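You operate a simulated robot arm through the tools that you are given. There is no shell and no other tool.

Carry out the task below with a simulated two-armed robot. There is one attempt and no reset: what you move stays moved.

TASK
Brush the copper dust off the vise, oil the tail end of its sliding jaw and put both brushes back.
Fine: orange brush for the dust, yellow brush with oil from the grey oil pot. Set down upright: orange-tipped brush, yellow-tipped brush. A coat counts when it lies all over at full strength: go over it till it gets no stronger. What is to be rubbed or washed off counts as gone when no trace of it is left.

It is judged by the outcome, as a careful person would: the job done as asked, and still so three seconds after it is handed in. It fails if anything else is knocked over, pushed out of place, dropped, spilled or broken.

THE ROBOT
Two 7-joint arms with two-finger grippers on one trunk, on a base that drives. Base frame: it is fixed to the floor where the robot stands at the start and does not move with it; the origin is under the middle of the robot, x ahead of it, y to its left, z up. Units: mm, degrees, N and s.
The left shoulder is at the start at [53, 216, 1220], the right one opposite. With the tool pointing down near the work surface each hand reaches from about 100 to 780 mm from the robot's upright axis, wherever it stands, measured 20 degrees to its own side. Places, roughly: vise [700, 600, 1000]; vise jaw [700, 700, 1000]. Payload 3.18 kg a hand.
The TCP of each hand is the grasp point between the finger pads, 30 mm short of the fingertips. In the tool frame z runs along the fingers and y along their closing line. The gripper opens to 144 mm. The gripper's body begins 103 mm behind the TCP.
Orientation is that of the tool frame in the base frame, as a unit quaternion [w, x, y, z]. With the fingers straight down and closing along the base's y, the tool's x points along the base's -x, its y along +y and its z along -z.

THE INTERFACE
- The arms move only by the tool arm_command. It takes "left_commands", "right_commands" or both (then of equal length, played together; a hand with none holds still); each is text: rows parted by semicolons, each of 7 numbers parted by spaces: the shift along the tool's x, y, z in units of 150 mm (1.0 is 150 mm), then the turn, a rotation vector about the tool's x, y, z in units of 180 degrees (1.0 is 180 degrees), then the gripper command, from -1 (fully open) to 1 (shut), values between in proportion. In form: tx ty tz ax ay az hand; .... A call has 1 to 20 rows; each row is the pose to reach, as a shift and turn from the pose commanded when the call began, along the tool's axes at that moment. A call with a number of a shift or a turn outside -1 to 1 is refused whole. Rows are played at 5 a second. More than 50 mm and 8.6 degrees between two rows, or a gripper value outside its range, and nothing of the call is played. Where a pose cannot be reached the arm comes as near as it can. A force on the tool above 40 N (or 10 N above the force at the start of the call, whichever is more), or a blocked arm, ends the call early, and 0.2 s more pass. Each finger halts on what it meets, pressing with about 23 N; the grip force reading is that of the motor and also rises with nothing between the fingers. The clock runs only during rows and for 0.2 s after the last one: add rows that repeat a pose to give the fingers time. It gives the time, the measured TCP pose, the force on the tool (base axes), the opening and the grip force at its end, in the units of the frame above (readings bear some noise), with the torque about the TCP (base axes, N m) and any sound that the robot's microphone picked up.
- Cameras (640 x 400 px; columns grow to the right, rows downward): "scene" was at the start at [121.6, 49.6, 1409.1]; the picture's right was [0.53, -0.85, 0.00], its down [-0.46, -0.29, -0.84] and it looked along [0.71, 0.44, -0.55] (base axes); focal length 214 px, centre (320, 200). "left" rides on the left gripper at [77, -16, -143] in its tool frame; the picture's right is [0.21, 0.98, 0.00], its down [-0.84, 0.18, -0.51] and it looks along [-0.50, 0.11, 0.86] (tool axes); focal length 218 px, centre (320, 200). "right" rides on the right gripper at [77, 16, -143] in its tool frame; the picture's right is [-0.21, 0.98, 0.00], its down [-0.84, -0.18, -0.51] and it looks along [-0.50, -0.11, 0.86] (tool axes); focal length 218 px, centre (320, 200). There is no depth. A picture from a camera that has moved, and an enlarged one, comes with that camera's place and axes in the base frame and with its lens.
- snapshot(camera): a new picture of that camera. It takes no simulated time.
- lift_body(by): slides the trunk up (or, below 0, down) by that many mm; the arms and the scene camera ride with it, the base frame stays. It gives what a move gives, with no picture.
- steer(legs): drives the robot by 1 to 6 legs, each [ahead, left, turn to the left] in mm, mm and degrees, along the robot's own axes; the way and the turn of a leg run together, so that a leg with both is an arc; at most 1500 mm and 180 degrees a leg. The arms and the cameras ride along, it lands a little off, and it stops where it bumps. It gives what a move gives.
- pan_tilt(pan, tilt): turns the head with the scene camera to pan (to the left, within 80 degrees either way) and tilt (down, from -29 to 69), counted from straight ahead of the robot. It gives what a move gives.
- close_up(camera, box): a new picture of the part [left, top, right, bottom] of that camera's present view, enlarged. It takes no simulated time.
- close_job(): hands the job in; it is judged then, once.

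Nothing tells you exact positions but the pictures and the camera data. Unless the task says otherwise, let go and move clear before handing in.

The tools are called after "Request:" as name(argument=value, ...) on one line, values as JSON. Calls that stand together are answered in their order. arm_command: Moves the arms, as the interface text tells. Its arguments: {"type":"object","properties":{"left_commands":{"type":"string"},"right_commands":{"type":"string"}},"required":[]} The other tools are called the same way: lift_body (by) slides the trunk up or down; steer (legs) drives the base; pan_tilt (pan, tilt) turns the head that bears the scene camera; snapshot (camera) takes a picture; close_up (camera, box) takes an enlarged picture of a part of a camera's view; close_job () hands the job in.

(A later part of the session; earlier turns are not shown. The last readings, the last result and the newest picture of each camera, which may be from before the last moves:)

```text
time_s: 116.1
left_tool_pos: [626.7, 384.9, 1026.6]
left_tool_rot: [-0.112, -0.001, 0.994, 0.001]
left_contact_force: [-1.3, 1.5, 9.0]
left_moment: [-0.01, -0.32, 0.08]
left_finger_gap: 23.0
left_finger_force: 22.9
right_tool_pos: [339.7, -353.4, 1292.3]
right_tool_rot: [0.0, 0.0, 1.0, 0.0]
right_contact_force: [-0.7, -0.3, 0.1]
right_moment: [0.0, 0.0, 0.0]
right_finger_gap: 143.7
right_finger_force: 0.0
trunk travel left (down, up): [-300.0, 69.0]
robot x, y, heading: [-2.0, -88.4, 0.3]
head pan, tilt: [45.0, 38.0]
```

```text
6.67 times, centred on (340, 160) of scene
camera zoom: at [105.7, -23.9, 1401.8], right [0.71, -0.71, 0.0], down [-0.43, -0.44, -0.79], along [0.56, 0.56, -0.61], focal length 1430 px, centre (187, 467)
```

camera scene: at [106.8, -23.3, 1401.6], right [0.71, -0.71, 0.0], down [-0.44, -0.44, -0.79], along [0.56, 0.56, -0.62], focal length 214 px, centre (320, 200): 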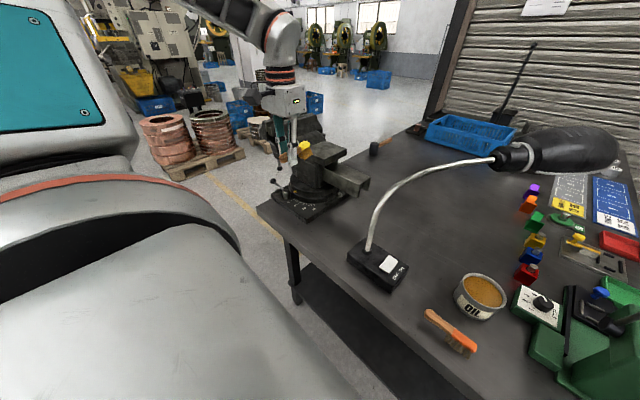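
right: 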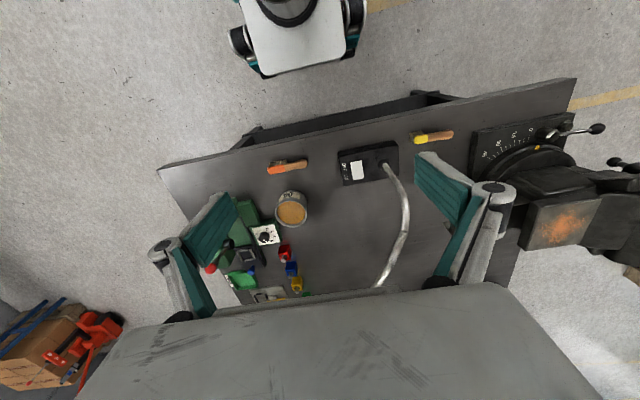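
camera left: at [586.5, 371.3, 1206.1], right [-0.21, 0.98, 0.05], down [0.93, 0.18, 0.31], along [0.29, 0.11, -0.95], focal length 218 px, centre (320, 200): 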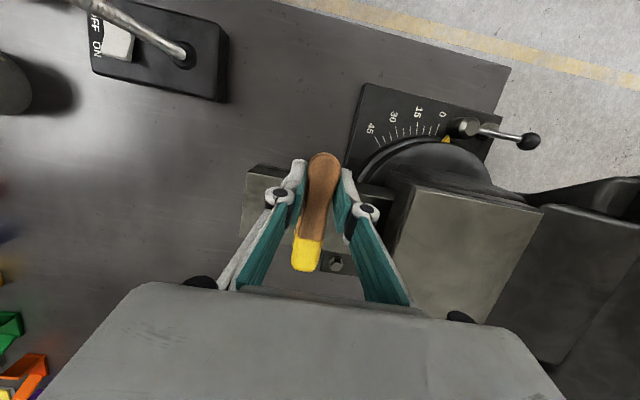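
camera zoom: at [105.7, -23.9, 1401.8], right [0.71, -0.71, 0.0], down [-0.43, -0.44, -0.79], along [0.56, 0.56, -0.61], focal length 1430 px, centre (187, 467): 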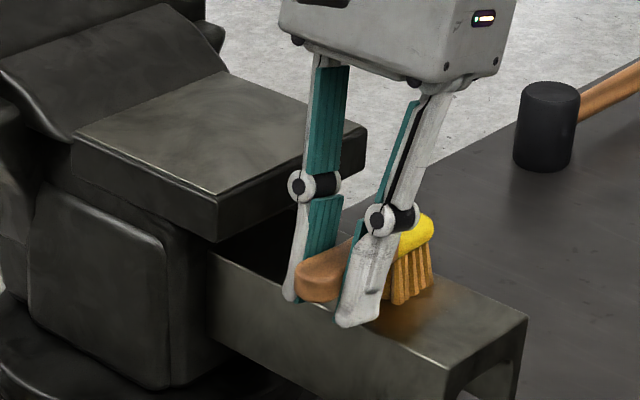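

Oil is being laid on the tail. I'll ease the pressure slightly and make a stroke along the tail's length to see how the coat builds.

Request:
arm_command(left_commands="0.0015 -0.05 -0.0065 0 0 0 1; 0.0015 -0.12 -0.0065 0 0 0 1; 0.0015 -0.2 -0.0065 0 0 0 1; 0.0015 -0.28 -0.0065 0 0 0 1; 0.0015 -0.35 -0.0065 0 0 0 1; 0.0015 -0.25 -0.0065 0 0 0 1; 0.0015 -0.15 -0.0065 0 0 0 1; 0.0015 -0.05 -0.0065 0 0 0 1; 0.0015 0.05 -0.0065 0 0 0 1; 0.0015 0.13 -0.0065 0 0 0 1; 0.0015 0.22 -0.0065 0 0 0 1; 0.0015 0.3 -0.0065 0 0 0 1")

Request:
close_up(camera="scene", box=[300, 130, 380, 190])

Request:
close_up(camera="left", box=[240, 130, 400, 290])

```text
time_s: 118.7
left_tool_pos: [625.8, 429.8, 1027.7]
left_tool_rot: [-0.112, -0.001, 0.994, 0.0]
left_contact_force: [0.0, -4.4, -2.6]
left_moment: [0.04, 0.06, -0.01]
left_finger_gap: 23.1
left_finger_force: 22.8
right_tool_pos: [339.2, -353.8, 1290.7]
right_tool_rot: [-0.001, 0.001, 1.0, 0.002]
right_contact_force: [0.1, 0.2, 0.2]
right_moment: [0.02, 0.0, 0.02]
right_finger_gap: 144.2
right_finger_force: 0.0
trunk travel left (down, up): [-300.0, 69.0]
robot x, y, heading: [1.9, -87.3, -0.1]
head pan, tilt: [45.0, 38.0]
```

```text
6.67 times, centred on (340, 160) of scene
camera zoom: at [106.8, -24.2, 1401.6], right [0.71, -0.71, 0.0], down [-0.43, -0.44, -0.79], along [0.56, 0.56, -0.62], focal length 1430 px, centre (187, 467)
```

zoom: 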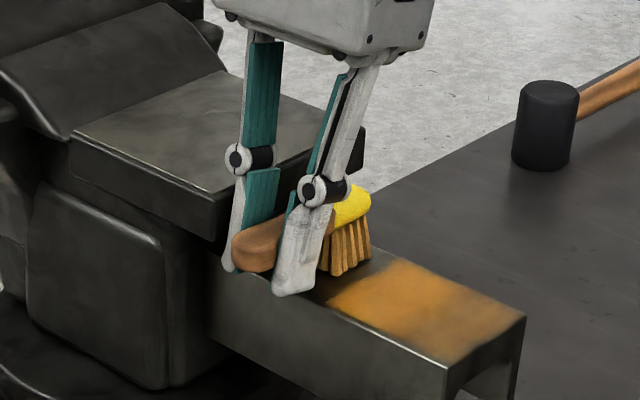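

```text
2.50 times, centred on (320, 210) of left
camera zoom: at [583.9, 413.3, 1184.8], right [-0.2, 0.98, 0.05], down [0.93, 0.18, 0.31], along [0.29, 0.11, -0.95], focal length 546 px, centre (320, 175)
```

zoom: 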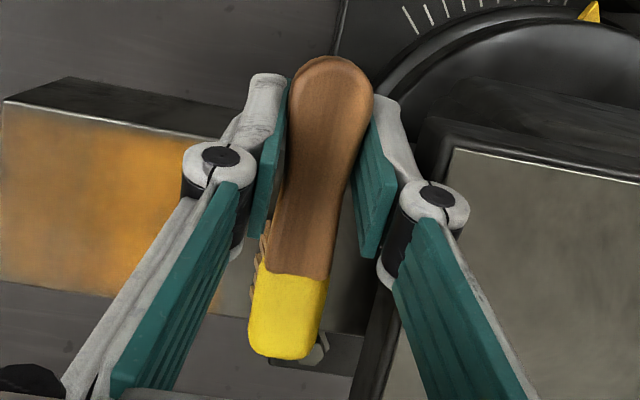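

There is a slight sideways touch against the anvil at this end, so I'll back off in -y, lift, and look at the coat.

Request:
arm_command(left_commands="0 -0.05 0 0 0 0 1; 0.01 -0.12 -0.05 0 0 0 1; 0.05 -0.15 -0.2 0 0 0 1; 0.25 -0.15 -0.35 0 0 0 1; 0.5 -0.15 -0.45 0 0 0 1; 0.75 -0.15 -0.45 0 0 0 1")

Request:
close_up(camera="scene", box=[310, 140, 380, 190])

Request:
snapshot(camera="left")

```text
time_s: 120.1
left_tool_pos: [533.4, 409.7, 1118.1]
left_tool_rot: [-0.112, -0.002, 0.994, 0.001]
left_contact_force: [-1.7, 0.7, -1.7]
left_moment: [-0.03, 0.0, 0.01]
left_finger_gap: 23.0
left_finger_force: 22.7
right_tool_pos: [338.9, -352.8, 1292.5]
right_tool_rot: [0.0, 0.001, 1.0, 0.001]
right_contact_force: [0.6, 0.6, -0.5]
right_moment: [0.0, -0.04, -0.03]
right_finger_gap: 144.4
right_finger_force: 0.1
trunk travel left (down, up): [-300.0, 69.0]
robot x, y, heading: [-3.3, -87.2, 0.3]
head pan, tilt: [45.0, 38.0]
```

```text
8.00 times, centred on (345, 165) of scene
camera zoom: at [105.1, -23.0, 1401.8], right [0.71, -0.71, 0.0], down [-0.43, -0.44, -0.79], along [0.56, 0.56, -0.61], focal length 1716 px, centre (120, 480)
```

zoom: 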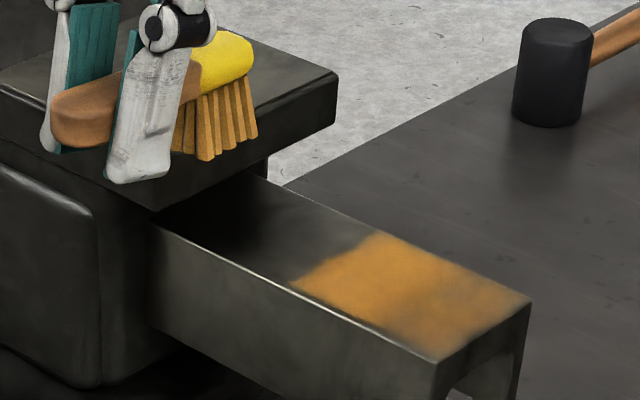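

```text
taken
camera left: at [490.0, 393.6, 1274.4], right [-0.21, 0.98, 0.05], down [0.93, 0.18, 0.31], along [0.29, 0.11, -0.95], focal length 218 px, centre (320, 200)
```

left: 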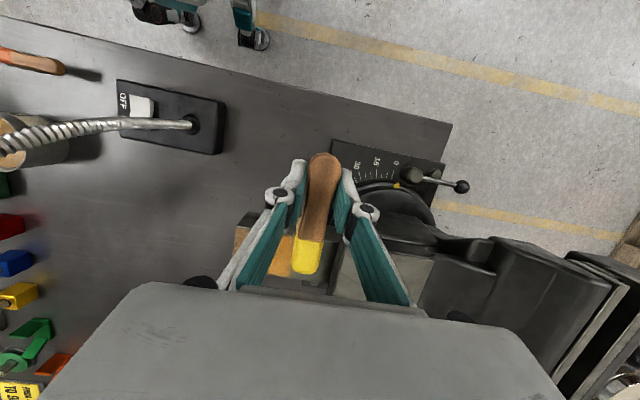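

The coat forms a sharp-edged patch from the tail end (y≈328) to about y≈416, slightly weak near the front edge and corner. I'll add 3° of pitch and go back to strengthen it.

Request:
arm_command(left_commands="-0.14 -0.08 0 0 0.004 0 1; -0.28 -0.16 0.05 0 0.008 0 1; -0.42 -0.251 0.12 0 0.012 0 1; -0.56 -0.251 0.2 0 0.016 0 1; -0.679 -0.251 0.28 0 0.016 0 1; -0.679 -0.251 0.378 0 0.016 0 1; -0.679 -0.251 0.378 0 0.016 0 1")

Request:
close_up(camera="scene", box=[310, 140, 380, 190])

Request:
close_up(camera="left", box=[200, 100, 440, 290])

```text
time_s: 121.7
left_tool_pos: [618.4, 370.3, 1039.1]
left_tool_rot: [-0.137, -0.002, 0.991, 0.001]
left_contact_force: [0.3, -0.4, -0.8]
left_moment: [-0.04, 0.03, 0.01]
left_finger_gap: 23.6
left_finger_force: 22.9
left hand out of reach, approached as far as the arm can: row 5
right_tool_pos: [339.8, -352.6, 1292.0]
right_tool_rot: [-0.001, -0.001, 1.0, 0.001]
right_contact_force: [0.7, -0.6, -0.4]
right_moment: [-0.01, 0.03, 0.01]
right_finger_gap: 144.2
right_finger_force: 0.0
trunk travel left (down, up): [-300.0, 69.0]
robot x, y, heading: [-3.2, -86.8, 0.1]
head pan, tilt: [45.0, 38.0]
```

```text
8.00 times, centred on (345, 165) of scene
camera zoom: at [106.8, -23.3, 1401.6], right [0.71, -0.71, 0.0], down [-0.43, -0.44, -0.79], along [0.56, 0.56, -0.62], focal length 1716 px, centre (120, 480)
```

zoom: 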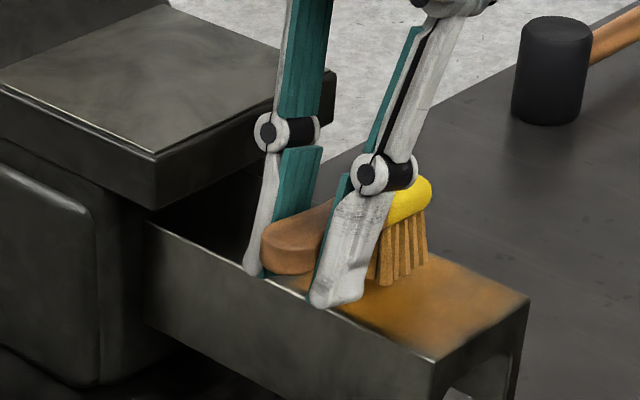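

```text
2.11 times, centred on (320, 195) of left
camera zoom: at [583.1, 356.0, 1198.5], right [-0.2, 0.98, 0.06], down [0.95, 0.18, 0.26], along [0.24, 0.11, -0.96], focal length 460 px, centre (320, 210)
```

zoom: 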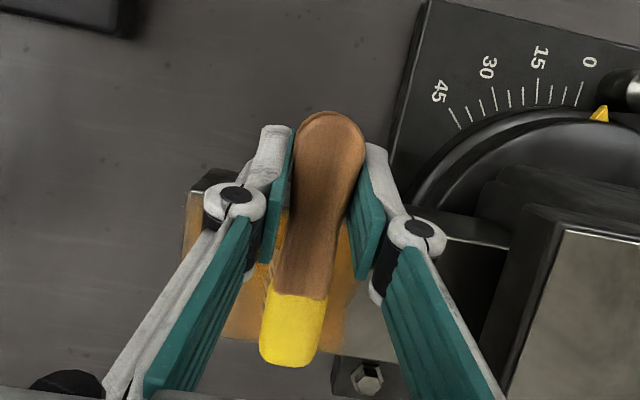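

I'm near an inner reach limit, so I'll shift the robot 45 mm to the right before stroking.

Request:
steer(legs=[[0, -45, 0]])

Request:
arm_command(left_commands="0 0.1 0 0 0 0 1; 0 0.2 0 0 0 0 1; 0 0.3 0 0 0 0 1")

```text
time_s: 122.8
left_tool_pos: [618.7, 326.4, 1039.3]
left_tool_rot: [-0.137, -0.002, 0.991, 0.001]
left_contact_force: [0.0, -0.2, -1.7]
left_moment: [0.05, 0.0, -0.01]
left_finger_gap: 23.5
left_finger_force: 23.3
right_tool_pos: [339.1, -398.7, 1291.5]
right_tool_rot: [-0.001, 0.0, 1.0, 0.001]
right_contact_force: [0.4, -0.7, 0.1]
right_moment: [0.01, 0.0, -0.03]
right_finger_gap: 144.0
right_finger_force: 0.1
trunk travel left (down, up): [-300.0, 69.0]
robot x, y, heading: [1.9, -133.7, 0.3]
head pan, tilt: [45.0, 38.0]
```

```text
time_s: 123.6
left_tool_pos: [617.5, 372.6, 1039.6]
left_tool_rot: [-0.135, -0.002, 0.991, 0.0]
left_contact_force: [-0.3, -0.2, -1.1]
left_moment: [-0.06, 0.08, 0.04]
left_finger_gap: 23.4
left_finger_force: 23.1
right_tool_pos: [340.3, -396.8, 1291.6]
right_tool_rot: [-0.002, 0.0, 1.0, 0.001]
right_contact_force: [-0.3, 0.3, -0.4]
right_moment: [-0.04, 0.03, -0.02]
right_finger_gap: 143.9
right_finger_force: 0.0
trunk travel left (down, up): [-300.0, 69.0]
robot x, y, heading: [-3.2, -130.5, 0.0]
head pan, tilt: [45.0, 38.0]
```

Request:
arm_command(left_commands="-0.005 0 0.018 0 0 0 1; -0.01 0 0.036 0 0 0 1; -0.014 0 0.05 0 0 0 1; -0.0165 0 0.059 0 0 0 1; -0.0165 0 0.059 0 0 0 1")

Request:
close_up(camera="scene", box=[310, 130, 380, 180])

```text
time_s: 124.8
left_tool_pos: [617.4, 371.9, 1030.2]
left_tool_rot: [-0.134, -0.001, 0.991, 0.001]
left_contact_force: [-0.2, 0.4, -1.5]
left_moment: [0.01, 0.01, -0.01]
left_finger_gap: 23.7
left_finger_force: 23.3
right_tool_pos: [339.6, -396.5, 1291.8]
right_tool_rot: [-0.001, 0.0, 1.0, 0.001]
right_contact_force: [-0.4, 0.5, 0.1]
right_moment: [0.0, 0.05, 0.02]
right_finger_gap: 143.8
right_finger_force: 0.1
trunk travel left (down, up): [-300.0, 69.0]
robot x, y, heading: [2.0, -132.2, 0.3]
head pan, tilt: [45.0, 38.0]
```

```text
8.00 times, centred on (345, 155) of scene
camera zoom: at [106.8, -67.8, 1401.6], right [0.71, -0.71, 0.0], down [-0.43, -0.44, -0.79], along [0.56, 0.56, -0.62], focal length 1716 px, centre (120, 560)
```

zoom: 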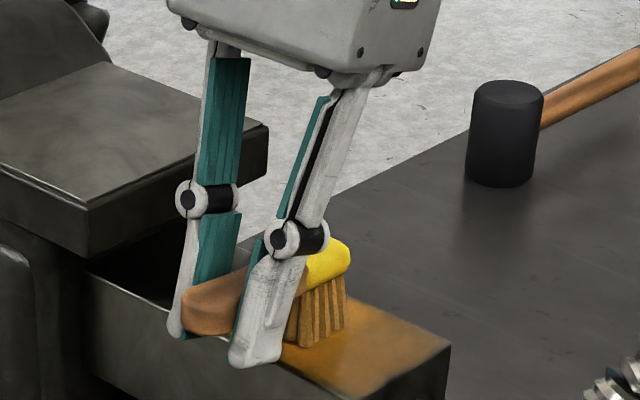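

Request:
arm_command(left_commands="-0.0018 0 0.0064 0 0 0 1; -0.0036 0 0.0128 0 0 0 1; -0.0054 0 0.0193 0 0 0 1; -0.0054 0 0.0193 0 0 0 1")

```text
time_s: 125.8
left_tool_pos: [616.2, 371.5, 1030.1]
left_tool_rot: [-0.135, -0.002, 0.991, 0.001]
left_contact_force: [3.1, 0.0, 5.7]
left_moment: [-0.09, -0.59, 0.09]
left_finger_gap: 23.5
left_finger_force: 22.9
right_tool_pos: [340.4, -397.9, 1291.5]
right_tool_rot: [0.0, 0.0, 1.0, 0.001]
right_contact_force: [0.2, -0.5, 0.8]
right_moment: [-0.01, 0.02, -0.01]
right_finger_gap: 143.9
right_finger_force: 0.1
trunk travel left (down, up): [-300.0, 69.0]
robot x, y, heading: [-2.8, -128.8, 0.2]
head pan, tilt: [45.0, 38.0]
```

Now the bristles press evenly (contact centred about 64 mm ahead). I'll run strokes along y over the front part of the patch.

Request:
arm_command(left_commands="0 -0.09 0 0 0 0 1; 0 -0.18 0 0 0 0 1; 0 -0.27 0 0 0 0 1; 0 -0.17 0 0 0 0 1; 0 -0.05 0 0 0 0 1; 0 0.07 0 0 0 0 1; 0 0.19 0 0 0 0 1; 0 0.31 0 0 0 0 1; -0.0771 0.31 -0.0215 0 0 0 1; -0.0771 0.19 -0.0215 0 0 0 1; -0.0771 0.07 -0.0215 0 0 0 1; -0.0771 -0.05 -0.0215 0 0 0 1; -0.0771 -0.17 -0.0215 0 0 0 1; -0.0771 -0.27 -0.0215 0 0 0 1; -0.1541 -0.27 -0.043 0 0 0 1; -0.1541 -0.15 -0.043 0 0 0 1; -0.1541 -0.03 -0.043 0 0 0 1; -0.1541 0.09 -0.043 0 0 0 1; -0.1541 0.21 -0.043 0 0 0 1; -0.1541 0.31 -0.043 0 0 0 1")

Request:
close_up(camera="scene", box=[300, 130, 370, 180])

Request:
close_up(camera="left", box=[160, 100, 400, 290])

```text
time_s: 130.0
left_tool_pos: [612.0, 407.6, 1032.3]
left_tool_rot: [-0.136, -0.001, 0.991, 0.001]
left_contact_force: [1.3, 1.0, -1.8]
left_moment: [-0.03, 0.06, -0.01]
left_finger_gap: 23.5
left_finger_force: 22.8
left hand out of reach, approached as far as the arm can: row 6, 7, 8, 9, 10, 11, 12, 13, 14, 15, 16, 17, 18, 19, 20
right_tool_pos: [339.4, -397.6, 1291.3]
right_tool_rot: [-0.001, -0.001, 1.0, 0.001]
right_contact_force: [-0.1, -0.4, 1.1]
right_moment: [0.01, -0.01, -0.01]
right_finger_gap: 144.1
right_finger_force: 0.0
trunk travel left (down, up): [-300.0, 69.0]
robot x, y, heading: [5.5, -128.0, 0.2]
head pan, tilt: [45.0, 38.0]
```

```text
8.00 times, centred on (335, 155) of scene
camera zoom: at [106.8, -67.9, 1401.6], right [0.71, -0.71, 0.0], down [-0.43, -0.44, -0.79], along [0.56, 0.56, -0.62], focal length 1716 px, centre (200, 560)
```

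zoom: 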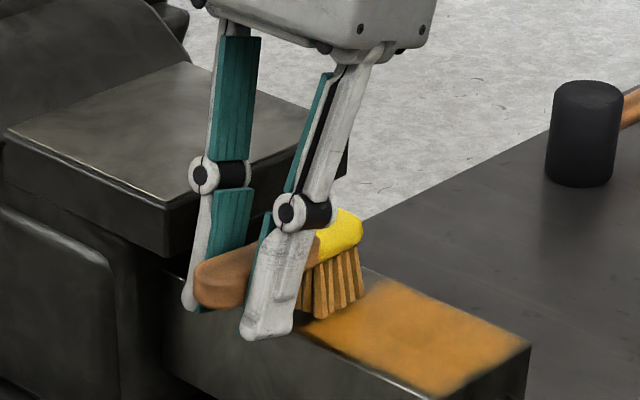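

```text
2.11 times, centred on (280, 195) of left
camera zoom: at [575.9, 392.8, 1190.5], right [-0.2, 0.98, 0.06], down [0.95, 0.18, 0.26], along [0.25, 0.11, -0.96], focal length 460 px, centre (404, 210)
```

zoom: 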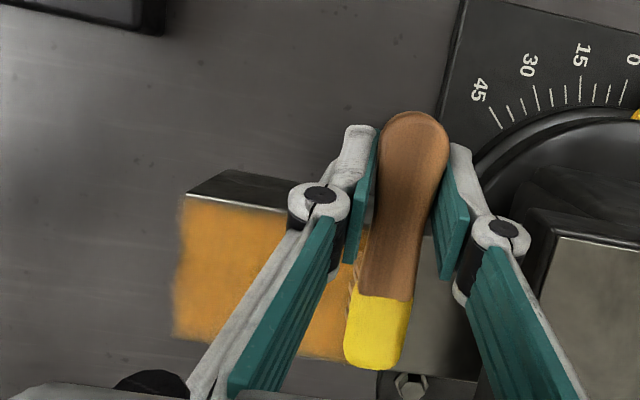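

The arm hit its outer reach limit, so some strokes weren't made as planned. I'll lift and retract the brush, then drive the robot a little closer and to the left.

Request:
arm_command(left_commands="0.018 0 -0.064 0 0 0 1; 0.054 0 -0.193 0 0 0 1; 0.09 0 -0.32 0 0 0 1; 0.3 -0.05 -0.3 0 0 0 1; 0.55 -0.1 -0.28 0 0 0 1; 0.767 -0.15 -0.27 0 0 0 1")

Request:
close_up(camera="scene", box=[300, 130, 370, 180])

Request:
steer(legs=[[60, 45, 0]])

```text
time_s: 131.4
left_tool_pos: [509.2, 384.1, 1101.8]
left_tool_rot: [-0.136, -0.001, 0.991, 0.001]
left_contact_force: [-0.4, -0.1, -0.8]
left_moment: [0.0, 0.01, -0.03]
left_finger_gap: 23.4
left_finger_force: 22.6
right_tool_pos: [339.0, -397.7, 1292.4]
right_tool_rot: [0.0, 0.0, 1.0, 0.0]
right_contact_force: [-0.3, -0.4, 1.1]
right_moment: [0.01, 0.01, -0.03]
right_finger_gap: 144.0
right_finger_force: 0.1
trunk travel left (down, up): [-300.0, 69.0]
robot x, y, heading: [-0.5, -134.6, 0.2]
head pan, tilt: [45.0, 38.0]
```

```text
8.00 times, centred on (335, 155) of scene
camera zoom: at [105.2, -67.8, 1401.8], right [0.71, -0.71, 0.0], down [-0.43, -0.44, -0.79], along [0.56, 0.56, -0.61], focal length 1716 px, centre (200, 560)
```

zoom: 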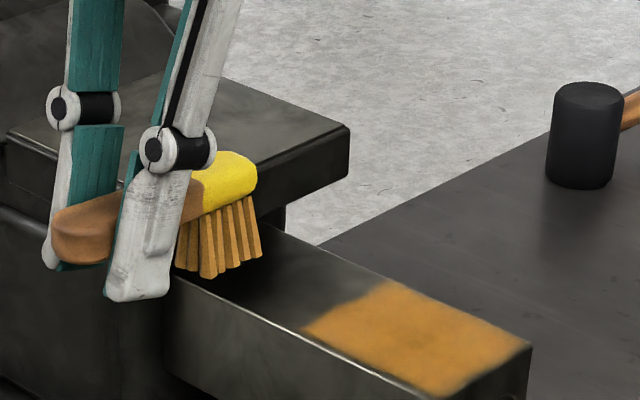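

```text
time_s: 132.4
left_tool_pos: [572.1, 429.6, 1101.2]
left_tool_rot: [-0.137, -0.001, 0.991, 0.001]
left_contact_force: [0.3, -0.4, -1.5]
left_moment: [-0.02, 0.07, 0.02]
left_finger_gap: 23.7
left_finger_force: 23.0
right_tool_pos: [400.2, -351.9, 1291.0]
right_tool_rot: [-0.001, 0.0, 1.0, 0.0]
right_contact_force: [0.8, 0.0, -0.1]
right_moment: [-0.02, 0.06, 0.0]
right_finger_gap: 144.0
right_finger_force: 0.1
trunk travel left (down, up): [-300.0, 69.0]
robot x, y, heading: [59.7, -83.5, 0.2]
head pan, tilt: [45.0, 38.0]
```

Request:
close_up(camera="scene", box=[280, 130, 360, 190])

Request:
snapshot(camera="left")

```text
6.67 times, centred on (320, 160) of scene
camera zoom: at [167.0, -22.3, 1401.6], right [0.71, -0.71, 0.0], down [-0.43, -0.44, -0.79], along [0.56, 0.56, -0.62], focal length 1430 px, centre (320, 467)
```

zoom: 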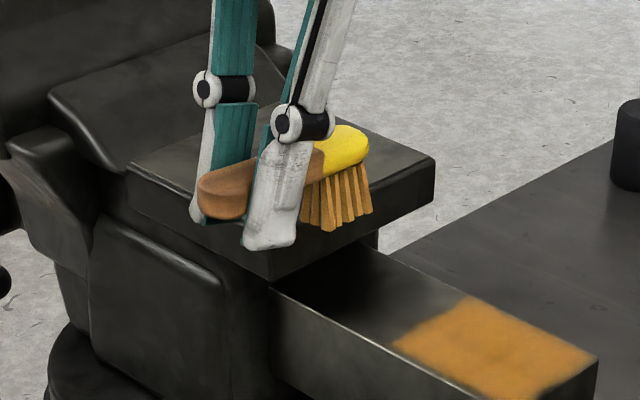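

```text
taken
camera left: at [536.6, 414.6, 1259.7], right [-0.2, 0.98, 0.06], down [0.95, 0.18, 0.26], along [0.24, 0.11, -0.96], focal length 218 px, centre (320, 200)
```

left: 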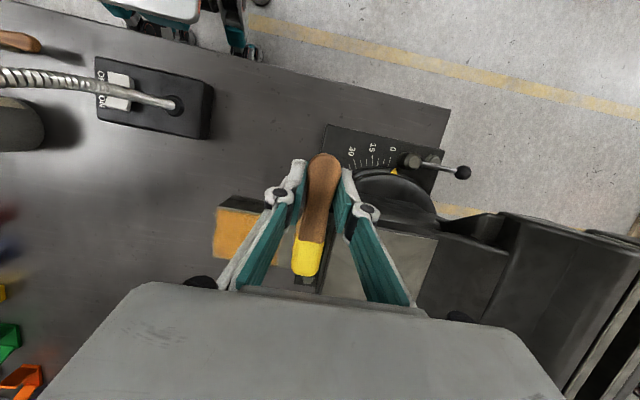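

Much better placed now. I'll return to just above the patch.

Request:
arm_command(left_commands="-0.05 -0.15 0 0 0 0 1; -0.15 -0.3 0.03 0 0 0 1; -0.25 -0.387 0.1 0 0 0 1; -0.35 -0.387 0.18 0 0 0 1; -0.392 -0.387 0.26 0 0 0 1; -0.392 -0.387 0.313 0 0 0 1; -0.392 -0.387 0.313 0 0 0 1")

Request:
close_up(camera="left", box=[160, 100, 400, 290])

```text
time_s: 134.0
left_tool_pos: [615.3, 371.9, 1040.7]
left_tool_rot: [-0.137, -0.001, 0.991, 0.001]
left_contact_force: [-0.8, 0.3, -0.4]
left_moment: [0.01, 0.03, 0.03]
left_finger_gap: 23.4
left_finger_force: 22.9
right_tool_pos: [400.1, -353.4, 1291.4]
right_tool_rot: [-0.001, 0.001, 1.0, 0.001]
right_contact_force: [0.4, 0.0, -0.1]
right_moment: [0.0, -0.02, 0.03]
right_finger_gap: 144.0
right_finger_force: 0.0
trunk travel left (down, up): [-300.0, 69.0]
robot x, y, heading: [59.1, -85.5, 0.3]
head pan, tilt: [45.0, 38.0]
```

```text
2.11 times, centred on (280, 195) of left
camera zoom: at [579.8, 356.6, 1199.0], right [-0.2, 0.98, 0.06], down [0.95, 0.18, 0.26], along [0.24, 0.11, -0.96], focal length 460 px, centre (404, 210)
```

zoom: 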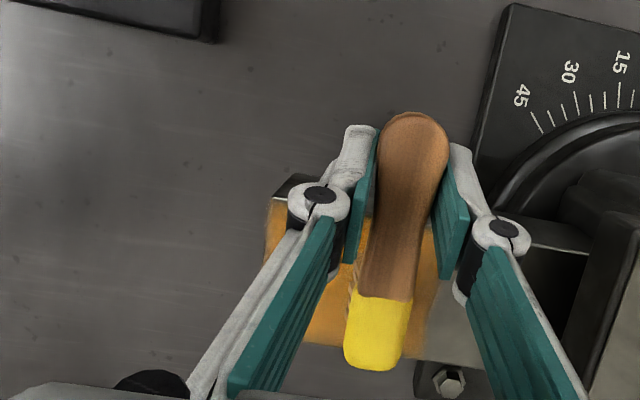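

Request:
arm_command(left_commands="-0.006 0 0.022 0 0 0 1; -0.012 0 0.044 0 0 0 1; -0.017 0 0.06 0 0 0 1; -0.0205 0 0.073 0 0 0 1; -0.022 0 0.079 0 0 0 1; -0.022 0 0.079 0 0 0 1")

```text
time_s: 135.4
left_tool_pos: [615.2, 372.7, 1028.9]
left_tool_rot: [-0.136, -0.002, 0.991, 0.0]
left_contact_force: [-0.8, -0.2, 3.0]
left_moment: [-0.05, -0.18, 0.0]
left_finger_gap: 23.5
left_finger_force: 23.5
right_tool_pos: [399.7, -352.6, 1292.3]
right_tool_rot: [0.001, 0.0, 1.0, 0.001]
right_contact_force: [-0.1, -0.2, -0.1]
right_moment: [0.0, 0.03, 0.02]
right_finger_gap: 143.9
right_finger_force: 0.0
trunk travel left (down, up): [-300.0, 69.0]
robot x, y, heading: [57.8, -87.9, -0.1]
head pan, tilt: [45.0, 38.0]
```

Light contact is established. I'll run the full set of strokes across the patch with a touch more pressure.

Request:
arm_command(left_commands="-0.0014 -0.12 0.0051 0 0 0 1; -0.0014 -0.27 0.0051 0 0 0 1; -0.0014 -0.12 0.0051 0 0 0 1; -0.0014 0.03 0.0051 0 0 0 1; -0.0014 0.18 0.0051 0 0 0 1; -0.0014 0.31 0.0051 0 0 0 1; -0.0913 0.31 -0.02 0 0 0 1; -0.0913 0.16 -0.02 0 0 0 1; -0.0913 0.01 -0.02 0 0 0 1; -0.0913 -0.14 -0.02 0 0 0 1; -0.0913 -0.28 -0.02 0 0 0 1; -0.1812 -0.28 -0.0451 0 0 0 1; -0.1812 -0.13 -0.0451 0 0 0 1; -0.1812 0.02 -0.0451 0 0 0 1; -0.1812 0.17 -0.0451 0 0 0 1; -0.1812 0.31 -0.0451 0 0 0 1; -0.2711 0.31 -0.0702 0 0 0 1; -0.2711 0.16 -0.0702 0 0 0 1; -0.2711 0.01 -0.0702 0 0 0 1; -0.2711 -0.14 -0.0702 0 0 0 1")

Request:
close_up(camera="scene", box=[290, 140, 370, 200])

Request:
close_up(camera="left", box=[160, 100, 400, 290])

```text
time_s: 139.6
left_tool_pos: [656.7, 349.7, 1025.8]
left_tool_rot: [-0.137, -0.002, 0.991, 0.0]
left_contact_force: [-0.5, 0.0, -1.0]
left_moment: [0.02, 0.05, -0.03]
left_finger_gap: 23.5
left_finger_force: 22.8
right_tool_pos: [399.2, -351.6, 1291.9]
right_tool_rot: [-0.001, 0.0, 1.0, 0.001]
right_contact_force: [-0.5, 0.8, 0.3]
right_moment: [0.0, 0.02, 0.0]
right_finger_gap: 144.1
right_finger_force: 0.1
trunk travel left (down, up): [-300.0, 69.0]
robot x, y, heading: [61.7, -84.5, 0.0]
head pan, tilt: [45.0, 38.0]
```

```text
6.67 times, centred on (330, 170) of scene
camera zoom: at [166.2, -23.3, 1401.6], right [0.71, -0.71, 0.0], down [-0.43, -0.44, -0.79], along [0.56, 0.56, -0.62], focal length 1430 px, centre (253, 400)
```

zoom: 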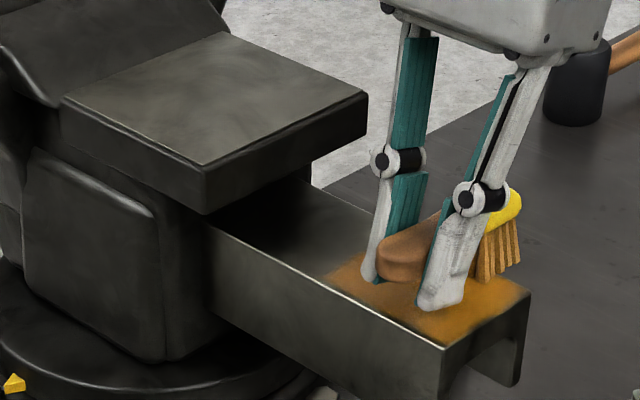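

```text
2.11 times, centred on (280, 195) of left
camera zoom: at [622.3, 334.3, 1186.0], right [-0.2, 0.98, 0.06], down [0.95, 0.18, 0.26], along [0.24, 0.11, -0.96], focal length 460 px, centre (404, 210)
```

zoom: 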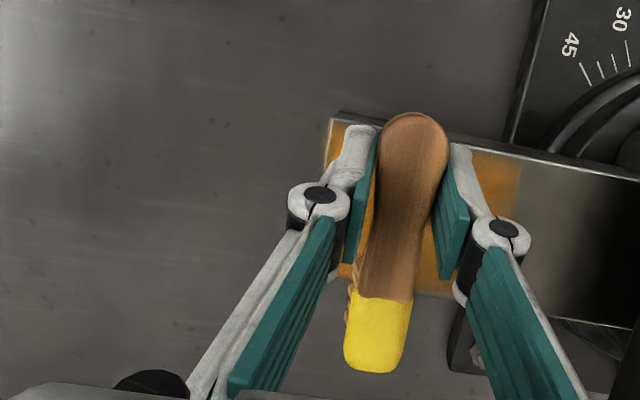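

The coat's inner edge stays at y≈416 even where I brushed beyond, so that is the zone's limit. I'll lift clear and inspect uniformity.

Request:
arm_command(left_commands="0.018 0 -0.064 0 0 0 1; 0.054 0 -0.193 0 0 0 1; 0.09 0.02 -0.32 0 0 0 1; 0.3 0.1 -0.3 0 0 0 1; 0.55 0.2 -0.28 0 0 0 1; 0.8 0.3 -0.25 0 0 0 1; 0.95 0.4 -0.2 0 0 0 1")

Request:
close_up(camera="scene", box=[310, 155, 370, 200])

Request:
close_up(camera="left", box=[160, 170, 300, 290])

```text
time_s: 141.2
left_tool_pos: [526.8, 410.7, 1093.3]
left_tool_rot: [-0.137, -0.002, 0.991, 0.0]
left_contact_force: [1.0, 0.3, -0.8]
left_moment: [-0.02, 0.03, 0.02]
left_finger_gap: 23.4
left_finger_force: 23.4
right_tool_pos: [399.2, -352.4, 1291.2]
right_tool_rot: [-0.001, 0.001, 1.0, 0.001]
right_contact_force: [0.2, 0.4, 0.9]
right_moment: [0.0, -0.03, 0.01]
right_finger_gap: 143.9
right_finger_force: 0.1
trunk travel left (down, up): [-300.0, 69.0]
robot x, y, heading: [60.5, -86.2, 0.1]
head pan, tilt: [45.0, 38.0]
```

```text
8.89 times, centred on (340, 178) of scene
camera zoom: at [165.9, -22.4, 1401.6], right [0.71, -0.71, 0.0], down [-0.43, -0.44, -0.79], along [0.56, 0.56, -0.62], focal length 1906 px, centre (142, 400)
```

zoom: 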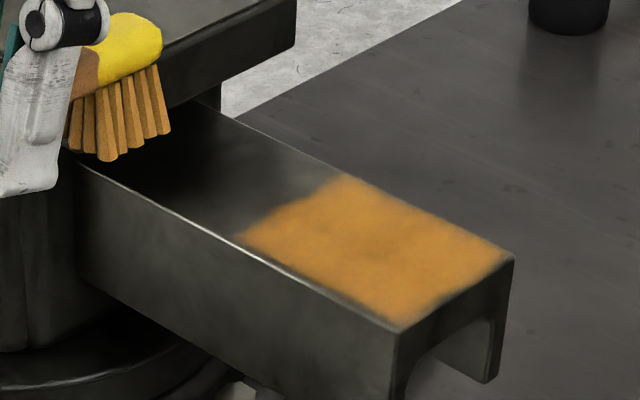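

```text
3.33 times, centred on (230, 230) of left
camera zoom: at [492.1, 395.1, 1253.1], right [-0.2, 0.98, 0.06], down [0.95, 0.18, 0.26], along [0.24, 0.11, -0.96], focal length 728 px, centre (620, 100)
```

zoom: 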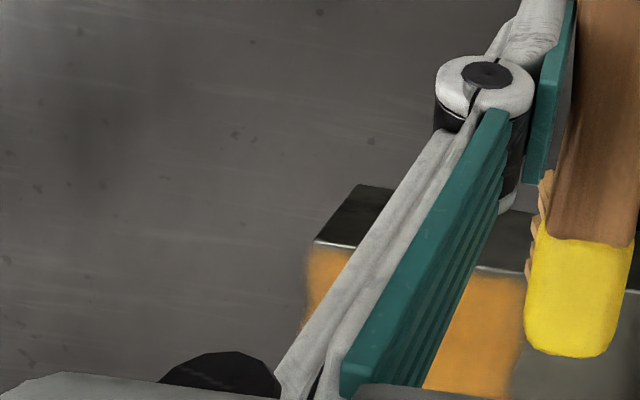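

The patch is nearly uniform but a bit mottled, so I'll go over it again, starting with the far part where contact had been light.

Request:
arm_command(left_commands="-0.15 -0.1 0 0 0 0 1; -0.3 -0.2 0 0 0 0 1; -0.45 -0.26 0.02 0 0 0 1; -0.6 -0.26 0.05 0 0 0 1; -0.75 -0.26 0.09 0 0 0 1; -0.894 -0.26 0.13 0 0 0 1; -0.894 -0.26 0.152 0 0 0 1; -0.894 -0.26 0.152 0 0 0 1")

Request:
arm_command(left_commands="-0.0054 0 0.0193 0 0 0 1; -0.0108 0 0.0385 0 0 0 1; -0.0143 0 0.0514 0 0 0 1; -0.0161 0 0.0578 0 0 0 1; -0.0179 0 0.0642 0 0 0 1; -0.0179 0 0.0642 0 0 0 1")

Request:
close_up(camera="scene", box=[300, 140, 380, 200])

```text
time_s: 143.0
left_tool_pos: [652.4, 371.6, 1035.8]
left_tool_rot: [-0.137, -0.002, 0.991, 0.001]
left_contact_force: [-0.2, 0.0, -0.8]
left_moment: [0.0, 0.02, -0.02]
left_finger_gap: 23.7
left_finger_force: 22.4
right_tool_pos: [400.4, -351.4, 1291.5]
right_tool_rot: [-0.001, 0.0, 1.0, 0.001]
right_contact_force: [-0.9, 0.5, 0.2]
right_moment: [0.04, 0.03, 0.0]
right_finger_gap: 144.1
right_finger_force: 0.1
trunk travel left (down, up): [-300.0, 69.0]
robot x, y, heading: [62.2, -85.0, 0.4]
head pan, tilt: [45.0, 38.0]
```

```text
time_s: 144.4
left_tool_pos: [651.7, 370.9, 1027.0]
left_tool_rot: [-0.136, -0.001, 0.991, 0.0]
left_contact_force: [0.1, 0.8, 2.0]
left_moment: [0.01, -0.11, 0.02]
left_finger_gap: 23.7
left_finger_force: 23.0
right_tool_pos: [400.4, -352.0, 1292.3]
right_tool_rot: [-0.001, 0.0, 1.0, 0.001]
right_contact_force: [0.3, -0.2, -1.1]
right_moment: [0.02, 0.0, -0.01]
right_finger_gap: 144.1
right_finger_force: 0.1
trunk travel left (down, up): [-300.0, 69.0]
robot x, y, heading: [60.7, -86.0, -0.0]
head pan, tilt: [45.0, 38.0]
```

```text
6.67 times, centred on (340, 170) of scene
camera zoom: at [166.0, -22.8, 1401.7], right [0.71, -0.71, 0.0], down [-0.43, -0.44, -0.79], along [0.56, 0.56, -0.62], focal length 1430 px, centre (187, 400)
```

zoom: 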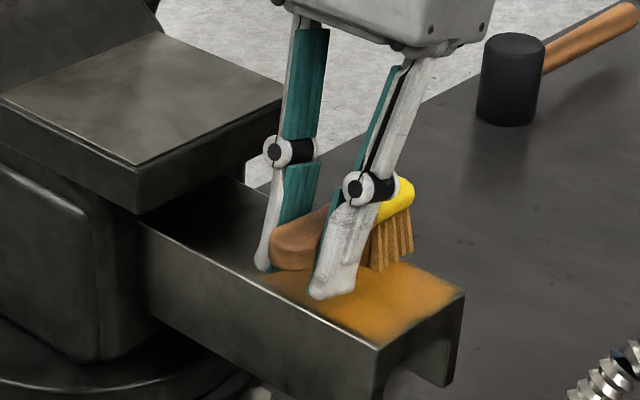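

Request:
arm_command(left_commands="-0.0013 -0.14 0.0045 0 0 0 1; -0.0013 -0.28 0.0045 0 0 0 1; -0.0013 -0.13 0.0045 0 0 0 1; -0.0013 0.02 0.0045 0 0 0 1; -0.0013 0.17 0.0045 0 0 0 1; -0.0013 0.3 0.0045 0 0 0 1; 0.0886 0.3 0.0296 0 0 0 1; 0.0886 0.15 0.0296 0 0 0 1; 0.0886 0 0.0296 0 0 0 1; 0.0886 -0.15 0.0296 0 0 0 1; 0.0886 -0.28 0.0296 0 0 0 1; 0.1785 -0.28 0.0547 0 0 0 1; 0.1785 -0.13 0.0547 0 0 0 1; 0.1785 0.02 0.0547 0 0 0 1; 0.1785 0.17 0.0547 0 0 0 1; 0.1785 0.3 0.0547 0 0 0 1; 0.2556 0.3 0.0762 0 0 0 1; 0.2556 0.1 0.0762 0 0 0 1; 0.2556 -0.1 0.0762 0 0 0 1; 0.2556 -0.28 0.0762 0 0 0 1")

Request:
close_up(camera="scene", box=[300, 140, 380, 200])

```text
time_s: 148.6
left_tool_pos: [610.9, 331.4, 1026.5]
left_tool_rot: [-0.137, -0.001, 0.991, 0.0]
left_contact_force: [1.1, -0.4, 1.0]
left_moment: [0.0, -0.05, -0.01]
left_finger_gap: 23.2
left_finger_force: 22.8
right_tool_pos: [400.2, -353.1, 1291.3]
right_tool_rot: [-0.001, 0.001, 1.0, 0.0]
right_contact_force: [0.8, 0.2, 0.5]
right_moment: [0.03, 0.01, 0.02]
right_finger_gap: 144.1
right_finger_force: 0.1
trunk travel left (down, up): [-300.0, 69.0]
robot x, y, heading: [57.0, -87.8, -0.3]
head pan, tilt: [45.0, 38.0]
```

```text
6.67 times, centred on (340, 170) of scene
camera zoom: at [166.3, -23.4, 1401.6], right [0.71, -0.71, 0.0], down [-0.43, -0.44, -0.79], along [0.56, 0.56, -0.62], focal length 1430 px, centre (187, 400)
```

zoom: 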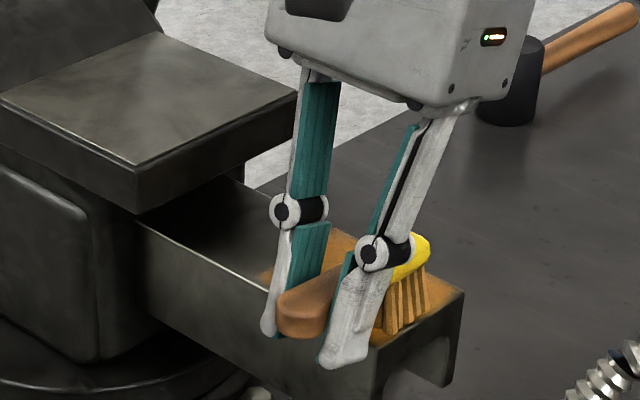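

Request:
arm_command(left_commands="0.03 0 -0.1 0 0 0 1; 0.08 0 -0.25 0 0 0 1; 0.25 0.1 -0.3 0 0 0 1; 0.4 0.25 -0.3 0 0 0 1; 0.55 0.4 -0.29 0 0 0 1; 0.659 0.527 -0.28 0 0 0 1")

Request:
close_up(camera="scene", box=[310, 155, 370, 200])

Request:
close_up(camera="scene", box=[328, 168, 362, 194])

```text
time_s: 150.0
left_tool_pos: [527.2, 410.1, 1091.3]
left_tool_rot: [-0.135, -0.001, 0.991, 0.001]
left_contact_force: [0.1, 0.3, -1.4]
left_moment: [-0.02, 0.01, 0.02]
left_finger_gap: 23.5
left_finger_force: 22.6
right_tool_pos: [399.6, -351.4, 1292.3]
right_tool_rot: [0.0, 0.0, 1.0, 0.0]
right_contact_force: [0.3, 0.1, 0.1]
right_moment: [-0.02, 0.0, -0.02]
right_finger_gap: 143.7
right_finger_force: 0.0
trunk travel left (down, up): [-300.0, 69.0]
robot x, y, heading: [57.6, -86.7, -0.0]
head pan, tilt: [45.0, 38.0]
```

```text
8.89 times, centred on (340, 178) of scene
camera zoom: at [165.9, -22.4, 1401.6], right [0.71, -0.71, 0.0], down [-0.43, -0.44, -0.79], along [0.56, 0.56, -0.62], focal length 1906 px, centre (142, 400)
```

zoom: 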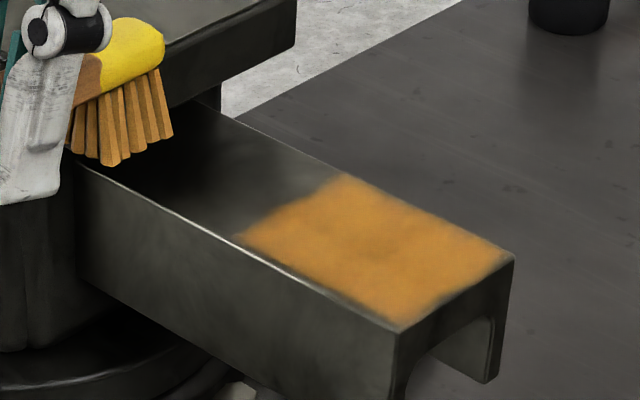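

```text
15.38 times, centred on (345, 181) of scene
camera zoom: at [165.9, -22.4, 1401.6], right [0.71, -0.71, 0.0], down [-0.43, -0.44, -0.79], along [0.56, 0.56, -0.62], focal length 3300 px, centre (-65, 492)
```

zoom: 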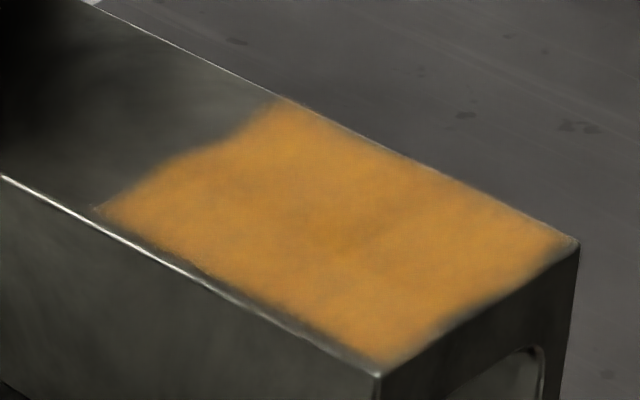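

The coat looks uniform and has not visibly strengthened since the previous pass. I'll raise and retract, reposition the robot, and rotate the hand (keeping its pitch) so the wrist camera can inspect the tail from above on the way back.

Request:
arm_command(left_commands="0.1 0 -0.1 0 0 0 1; 0.2 0 -0.18 0 0 0 1; 0.3 0 -0.25 0 0 0 1; 0.408 0 -0.295 0 0 0 1")

Request:
steer(legs=[[-60, 135, 0]])

Request:
arm_command(left_commands="0 -0.0775 0 -0.0112 0 0.0401 1; 0 -0.155 0 -0.0224 0 0.0803 1; 0 -0.2325 0 -0.0336 0 0.1204 1; 0 -0.31 0 -0.0448 0 0.1605 1; 0 -0.3875 0 -0.056 0 0.2007 1; 0 -0.465 0 -0.0673 0 0.2408 1; 0 -0.5425 0 -0.0785 0 0.2809 1; 0 -0.62 0 -0.0897 0 0.3211 1; 0 -0.6975 0 -0.1009 0 0.3612 1; 0 -0.775 0 -0.1121 0 0.4013 1; 0 -0.8525 0 -0.1233 0 0.4415 1; 0 -0.93 0 -0.1345 0 0.4816 1")

Request:
snapshot(camera="left")

```text
time_s: 151.0
left_tool_pos: [479.1, 408.2, 1151.3]
left_tool_rot: [-0.136, -0.002, 0.991, 0.0]
left_contact_force: [0.4, 0.0, -0.9]
left_moment: [-0.01, 0.04, -0.02]
left_finger_gap: 23.4
left_finger_force: 22.5
right_tool_pos: [399.2, -353.1, 1291.7]
right_tool_rot: [0.0, 0.0, 1.0, 0.001]
right_contact_force: [-0.7, -0.5, 1.2]
right_moment: [0.0, -0.03, 0.0]
right_finger_gap: 143.9
right_finger_force: 0.0
trunk travel left (down, up): [-300.0, 69.0]
robot x, y, heading: [60.1, -89.0, 0.1]
head pan, tilt: [45.0, 38.0]
```

```text
time_s: 152.9
left_tool_pos: [421.0, 541.6, 1150.9]
left_tool_rot: [-0.138, -0.001, 0.99, 0.001]
left_contact_force: [0.2, -0.1, -1.4]
left_moment: [-0.02, -0.01, -0.01]
left_finger_gap: 23.4
left_finger_force: 23.2
right_tool_pos: [338.8, -219.4, 1292.3]
right_tool_rot: [-0.001, 0.001, 1.0, 0.001]
right_contact_force: [0.2, -0.1, -0.3]
right_moment: [-0.05, -0.02, -0.02]
right_finger_gap: 144.0
right_finger_force: 0.1
trunk travel left (down, up): [-300.0, 69.0]
robot x, y, heading: [-0.1, 48.0, -0.0]
head pan, tilt: [45.0, 38.0]
```

```text
time_s: 155.5
left_tool_pos: [421.3, 401.9, 1152.1]
left_tool_rot: [-0.097, 0.701, 0.7, 0.096]
left_contact_force: [0.5, 0.8, 0.1]
left_moment: [0.05, 0.03, 0.0]
left_finger_gap: 23.3
left_finger_force: 22.7
right_tool_pos: [339.0, -218.7, 1291.3]
right_tool_rot: [-0.001, 0.0, 1.0, 0.001]
right_contact_force: [1.0, 0.6, -0.1]
right_moment: [0.01, -0.02, -0.01]
right_finger_gap: 143.8
right_finger_force: 0.0
trunk travel left (down, up): [-300.0, 69.0]
robot x, y, heading: [-0.6, 51.0, 0.0]
head pan, tilt: [45.0, 38.0]
```

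```text
taken
camera left: at [404.8, 437.8, 1311.1], right [0.98, 0.2, 0.06], down [0.18, -0.95, 0.26], along [0.1, -0.24, -0.96], focal length 218 px, centre (320, 200)
```

left: 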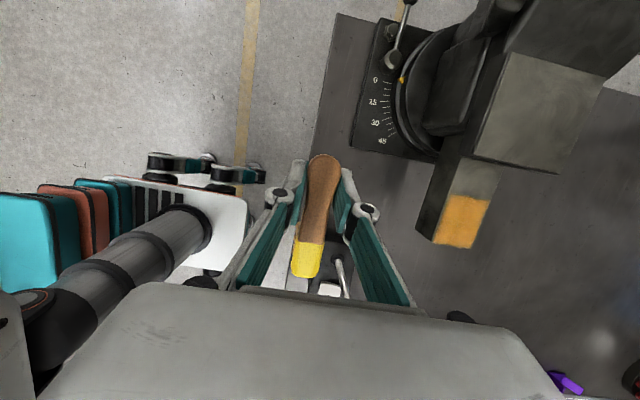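

Request:
close_up(camera="left", box=[410, 150, 510, 260])

Request:
close_up(camera="left", box=[240, 130, 400, 290])

Request:
close_up(camera="scene", box=[280, 120, 400, 220])

```text
3.64 times, centred on (460, 205) of left
camera zoom: at [404.8, 437.8, 1311.1], right [0.98, 0.2, 0.06], down [0.18, -0.95, 0.26], along [0.1, -0.24, -0.96], focal length 794 px, centre (-189, 182)
```

zoom: 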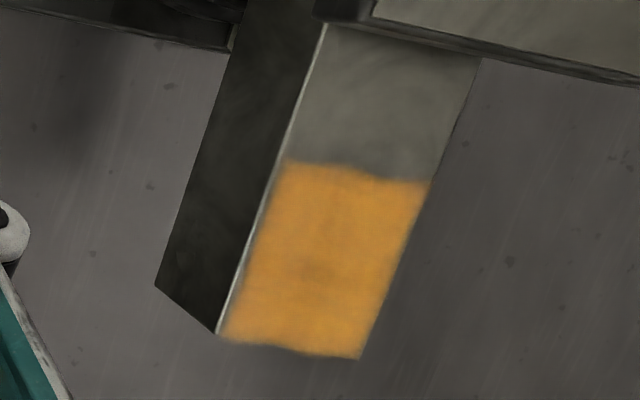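

```text
2.50 times, centred on (320, 210) of left
camera zoom: at [404.8, 437.8, 1311.1], right [0.98, 0.2, 0.06], down [0.18, -0.95, 0.26], along [0.1, -0.24, -0.96], focal length 546 px, centre (320, 175)
```

zoom: 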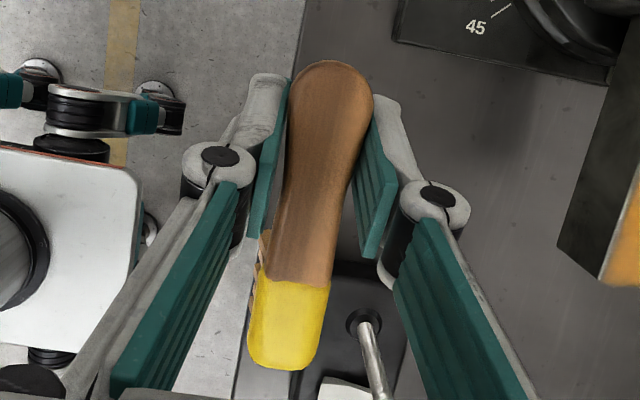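

```text
4.00 times, centred on (340, 170) of scene
camera zoom: at [106.0, 110.9, 1401.7], right [0.71, -0.71, 0.0], down [-0.43, -0.44, -0.79], along [0.56, 0.56, -0.62], focal length 858 px, centre (240, 320)
```

zoom: 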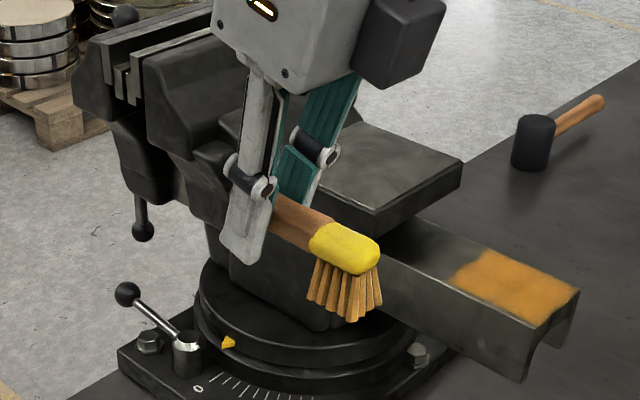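

Request:
close_up(camera="scene", box=[336, 165, 386, 205])

```text
10.00 times, centred on (361, 185) of scene
camera zoom: at [106.0, 110.9, 1401.7], right [0.71, -0.71, 0.0], down [-0.43, -0.44, -0.79], along [0.56, 0.56, -0.62], focal length 2145 px, centre (-90, 350)
```

zoom: 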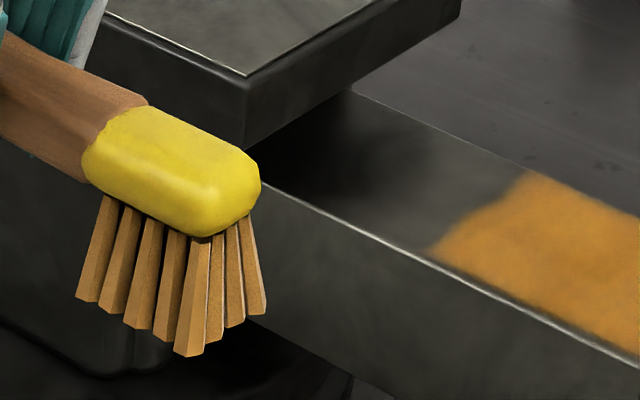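

The brush hangs within about 2° of level. I'll carry it over its original spot, adding ~1.7° pitch, and descend to z≈1000.

Request:
arm_command(left_commands="-0.1 0.08 0.05 0 0 0 1; -0.2 0.16 0.12 0 0.003 0 1; -0.3 0.24 0.22 0 0.006 0 1; -0.4 0.32 0.36 0 0.0094 0 1; -0.5 0.391 0.52 0 0.0094 0 1; -0.57 0.391 0.68 0 0.0094 0 1; -0.62 0.391 0.79 0 0.0094 0 1; -0.652 0.391 0.856 0 0.0094 0 1")

Request:
pan_tilt(pan=25, tilt=50)

Request:
close_up(camera="scene", box=[260, 130, 360, 210])

```text
time_s: 157.3
left_tool_pos: [480.1, 342.5, 1001.5]
left_tool_rot: [-0.107, 0.698, 0.7, 0.106]
left_contact_force: [0.3, 0.5, -0.6]
left_moment: [0.04, 0.02, 0.0]
left_finger_gap: 23.4
left_finger_force: 22.9
right_tool_pos: [339.4, -218.3, 1291.4]
right_tool_rot: [-0.001, 0.001, 1.0, 0.001]
right_contact_force: [0.6, 0.2, -0.4]
right_moment: [0.01, -0.01, 0.0]
right_finger_gap: 143.9
right_finger_force: 0.0
trunk travel left (down, up): [-300.0, 69.0]
robot x, y, heading: [-0.4, 46.9, 0.1]
head pan, tilt: [45.0, 38.0]
```

```text
time_s: 158.1
left_tool_pos: [481.2, 343.4, 1002.2]
left_tool_rot: [-0.107, 0.699, 0.699, 0.106]
left_contact_force: [-0.8, -0.7, -0.6]
left_moment: [0.02, -0.03, -0.02]
left_finger_gap: 23.6
left_finger_force: 23.3
right_tool_pos: [339.8, -219.4, 1291.9]
right_tool_rot: [-0.001, 0.001, 1.0, 0.001]
right_contact_force: [0.4, -0.2, -0.9]
right_moment: [-0.01, 0.01, 0.01]
right_finger_gap: 143.9
right_finger_force: 0.0
trunk travel left (down, up): [-300.0, 69.0]
robot x, y, heading: [-0.0, 48.8, 0.3]
head pan, tilt: [25.0, 50.0]
```

```text
5.00 times, centred on (310, 170) of scene
camera zoom: at [114.9, 82.7, 1384.5], right [0.42, -0.91, 0.0], down [-0.69, -0.32, -0.64], along [0.58, 0.27, -0.77], focal length 1072 px, centre (370, 350)
```

zoom: 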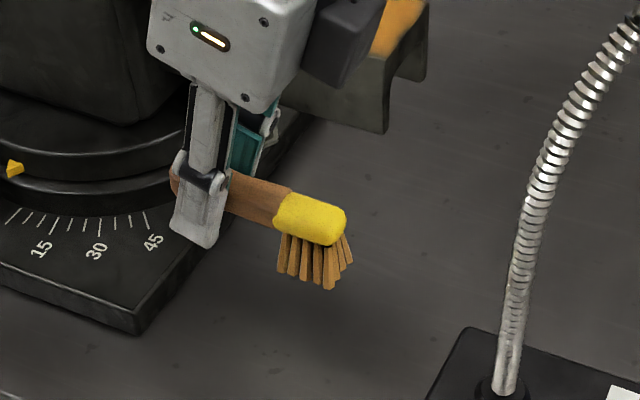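

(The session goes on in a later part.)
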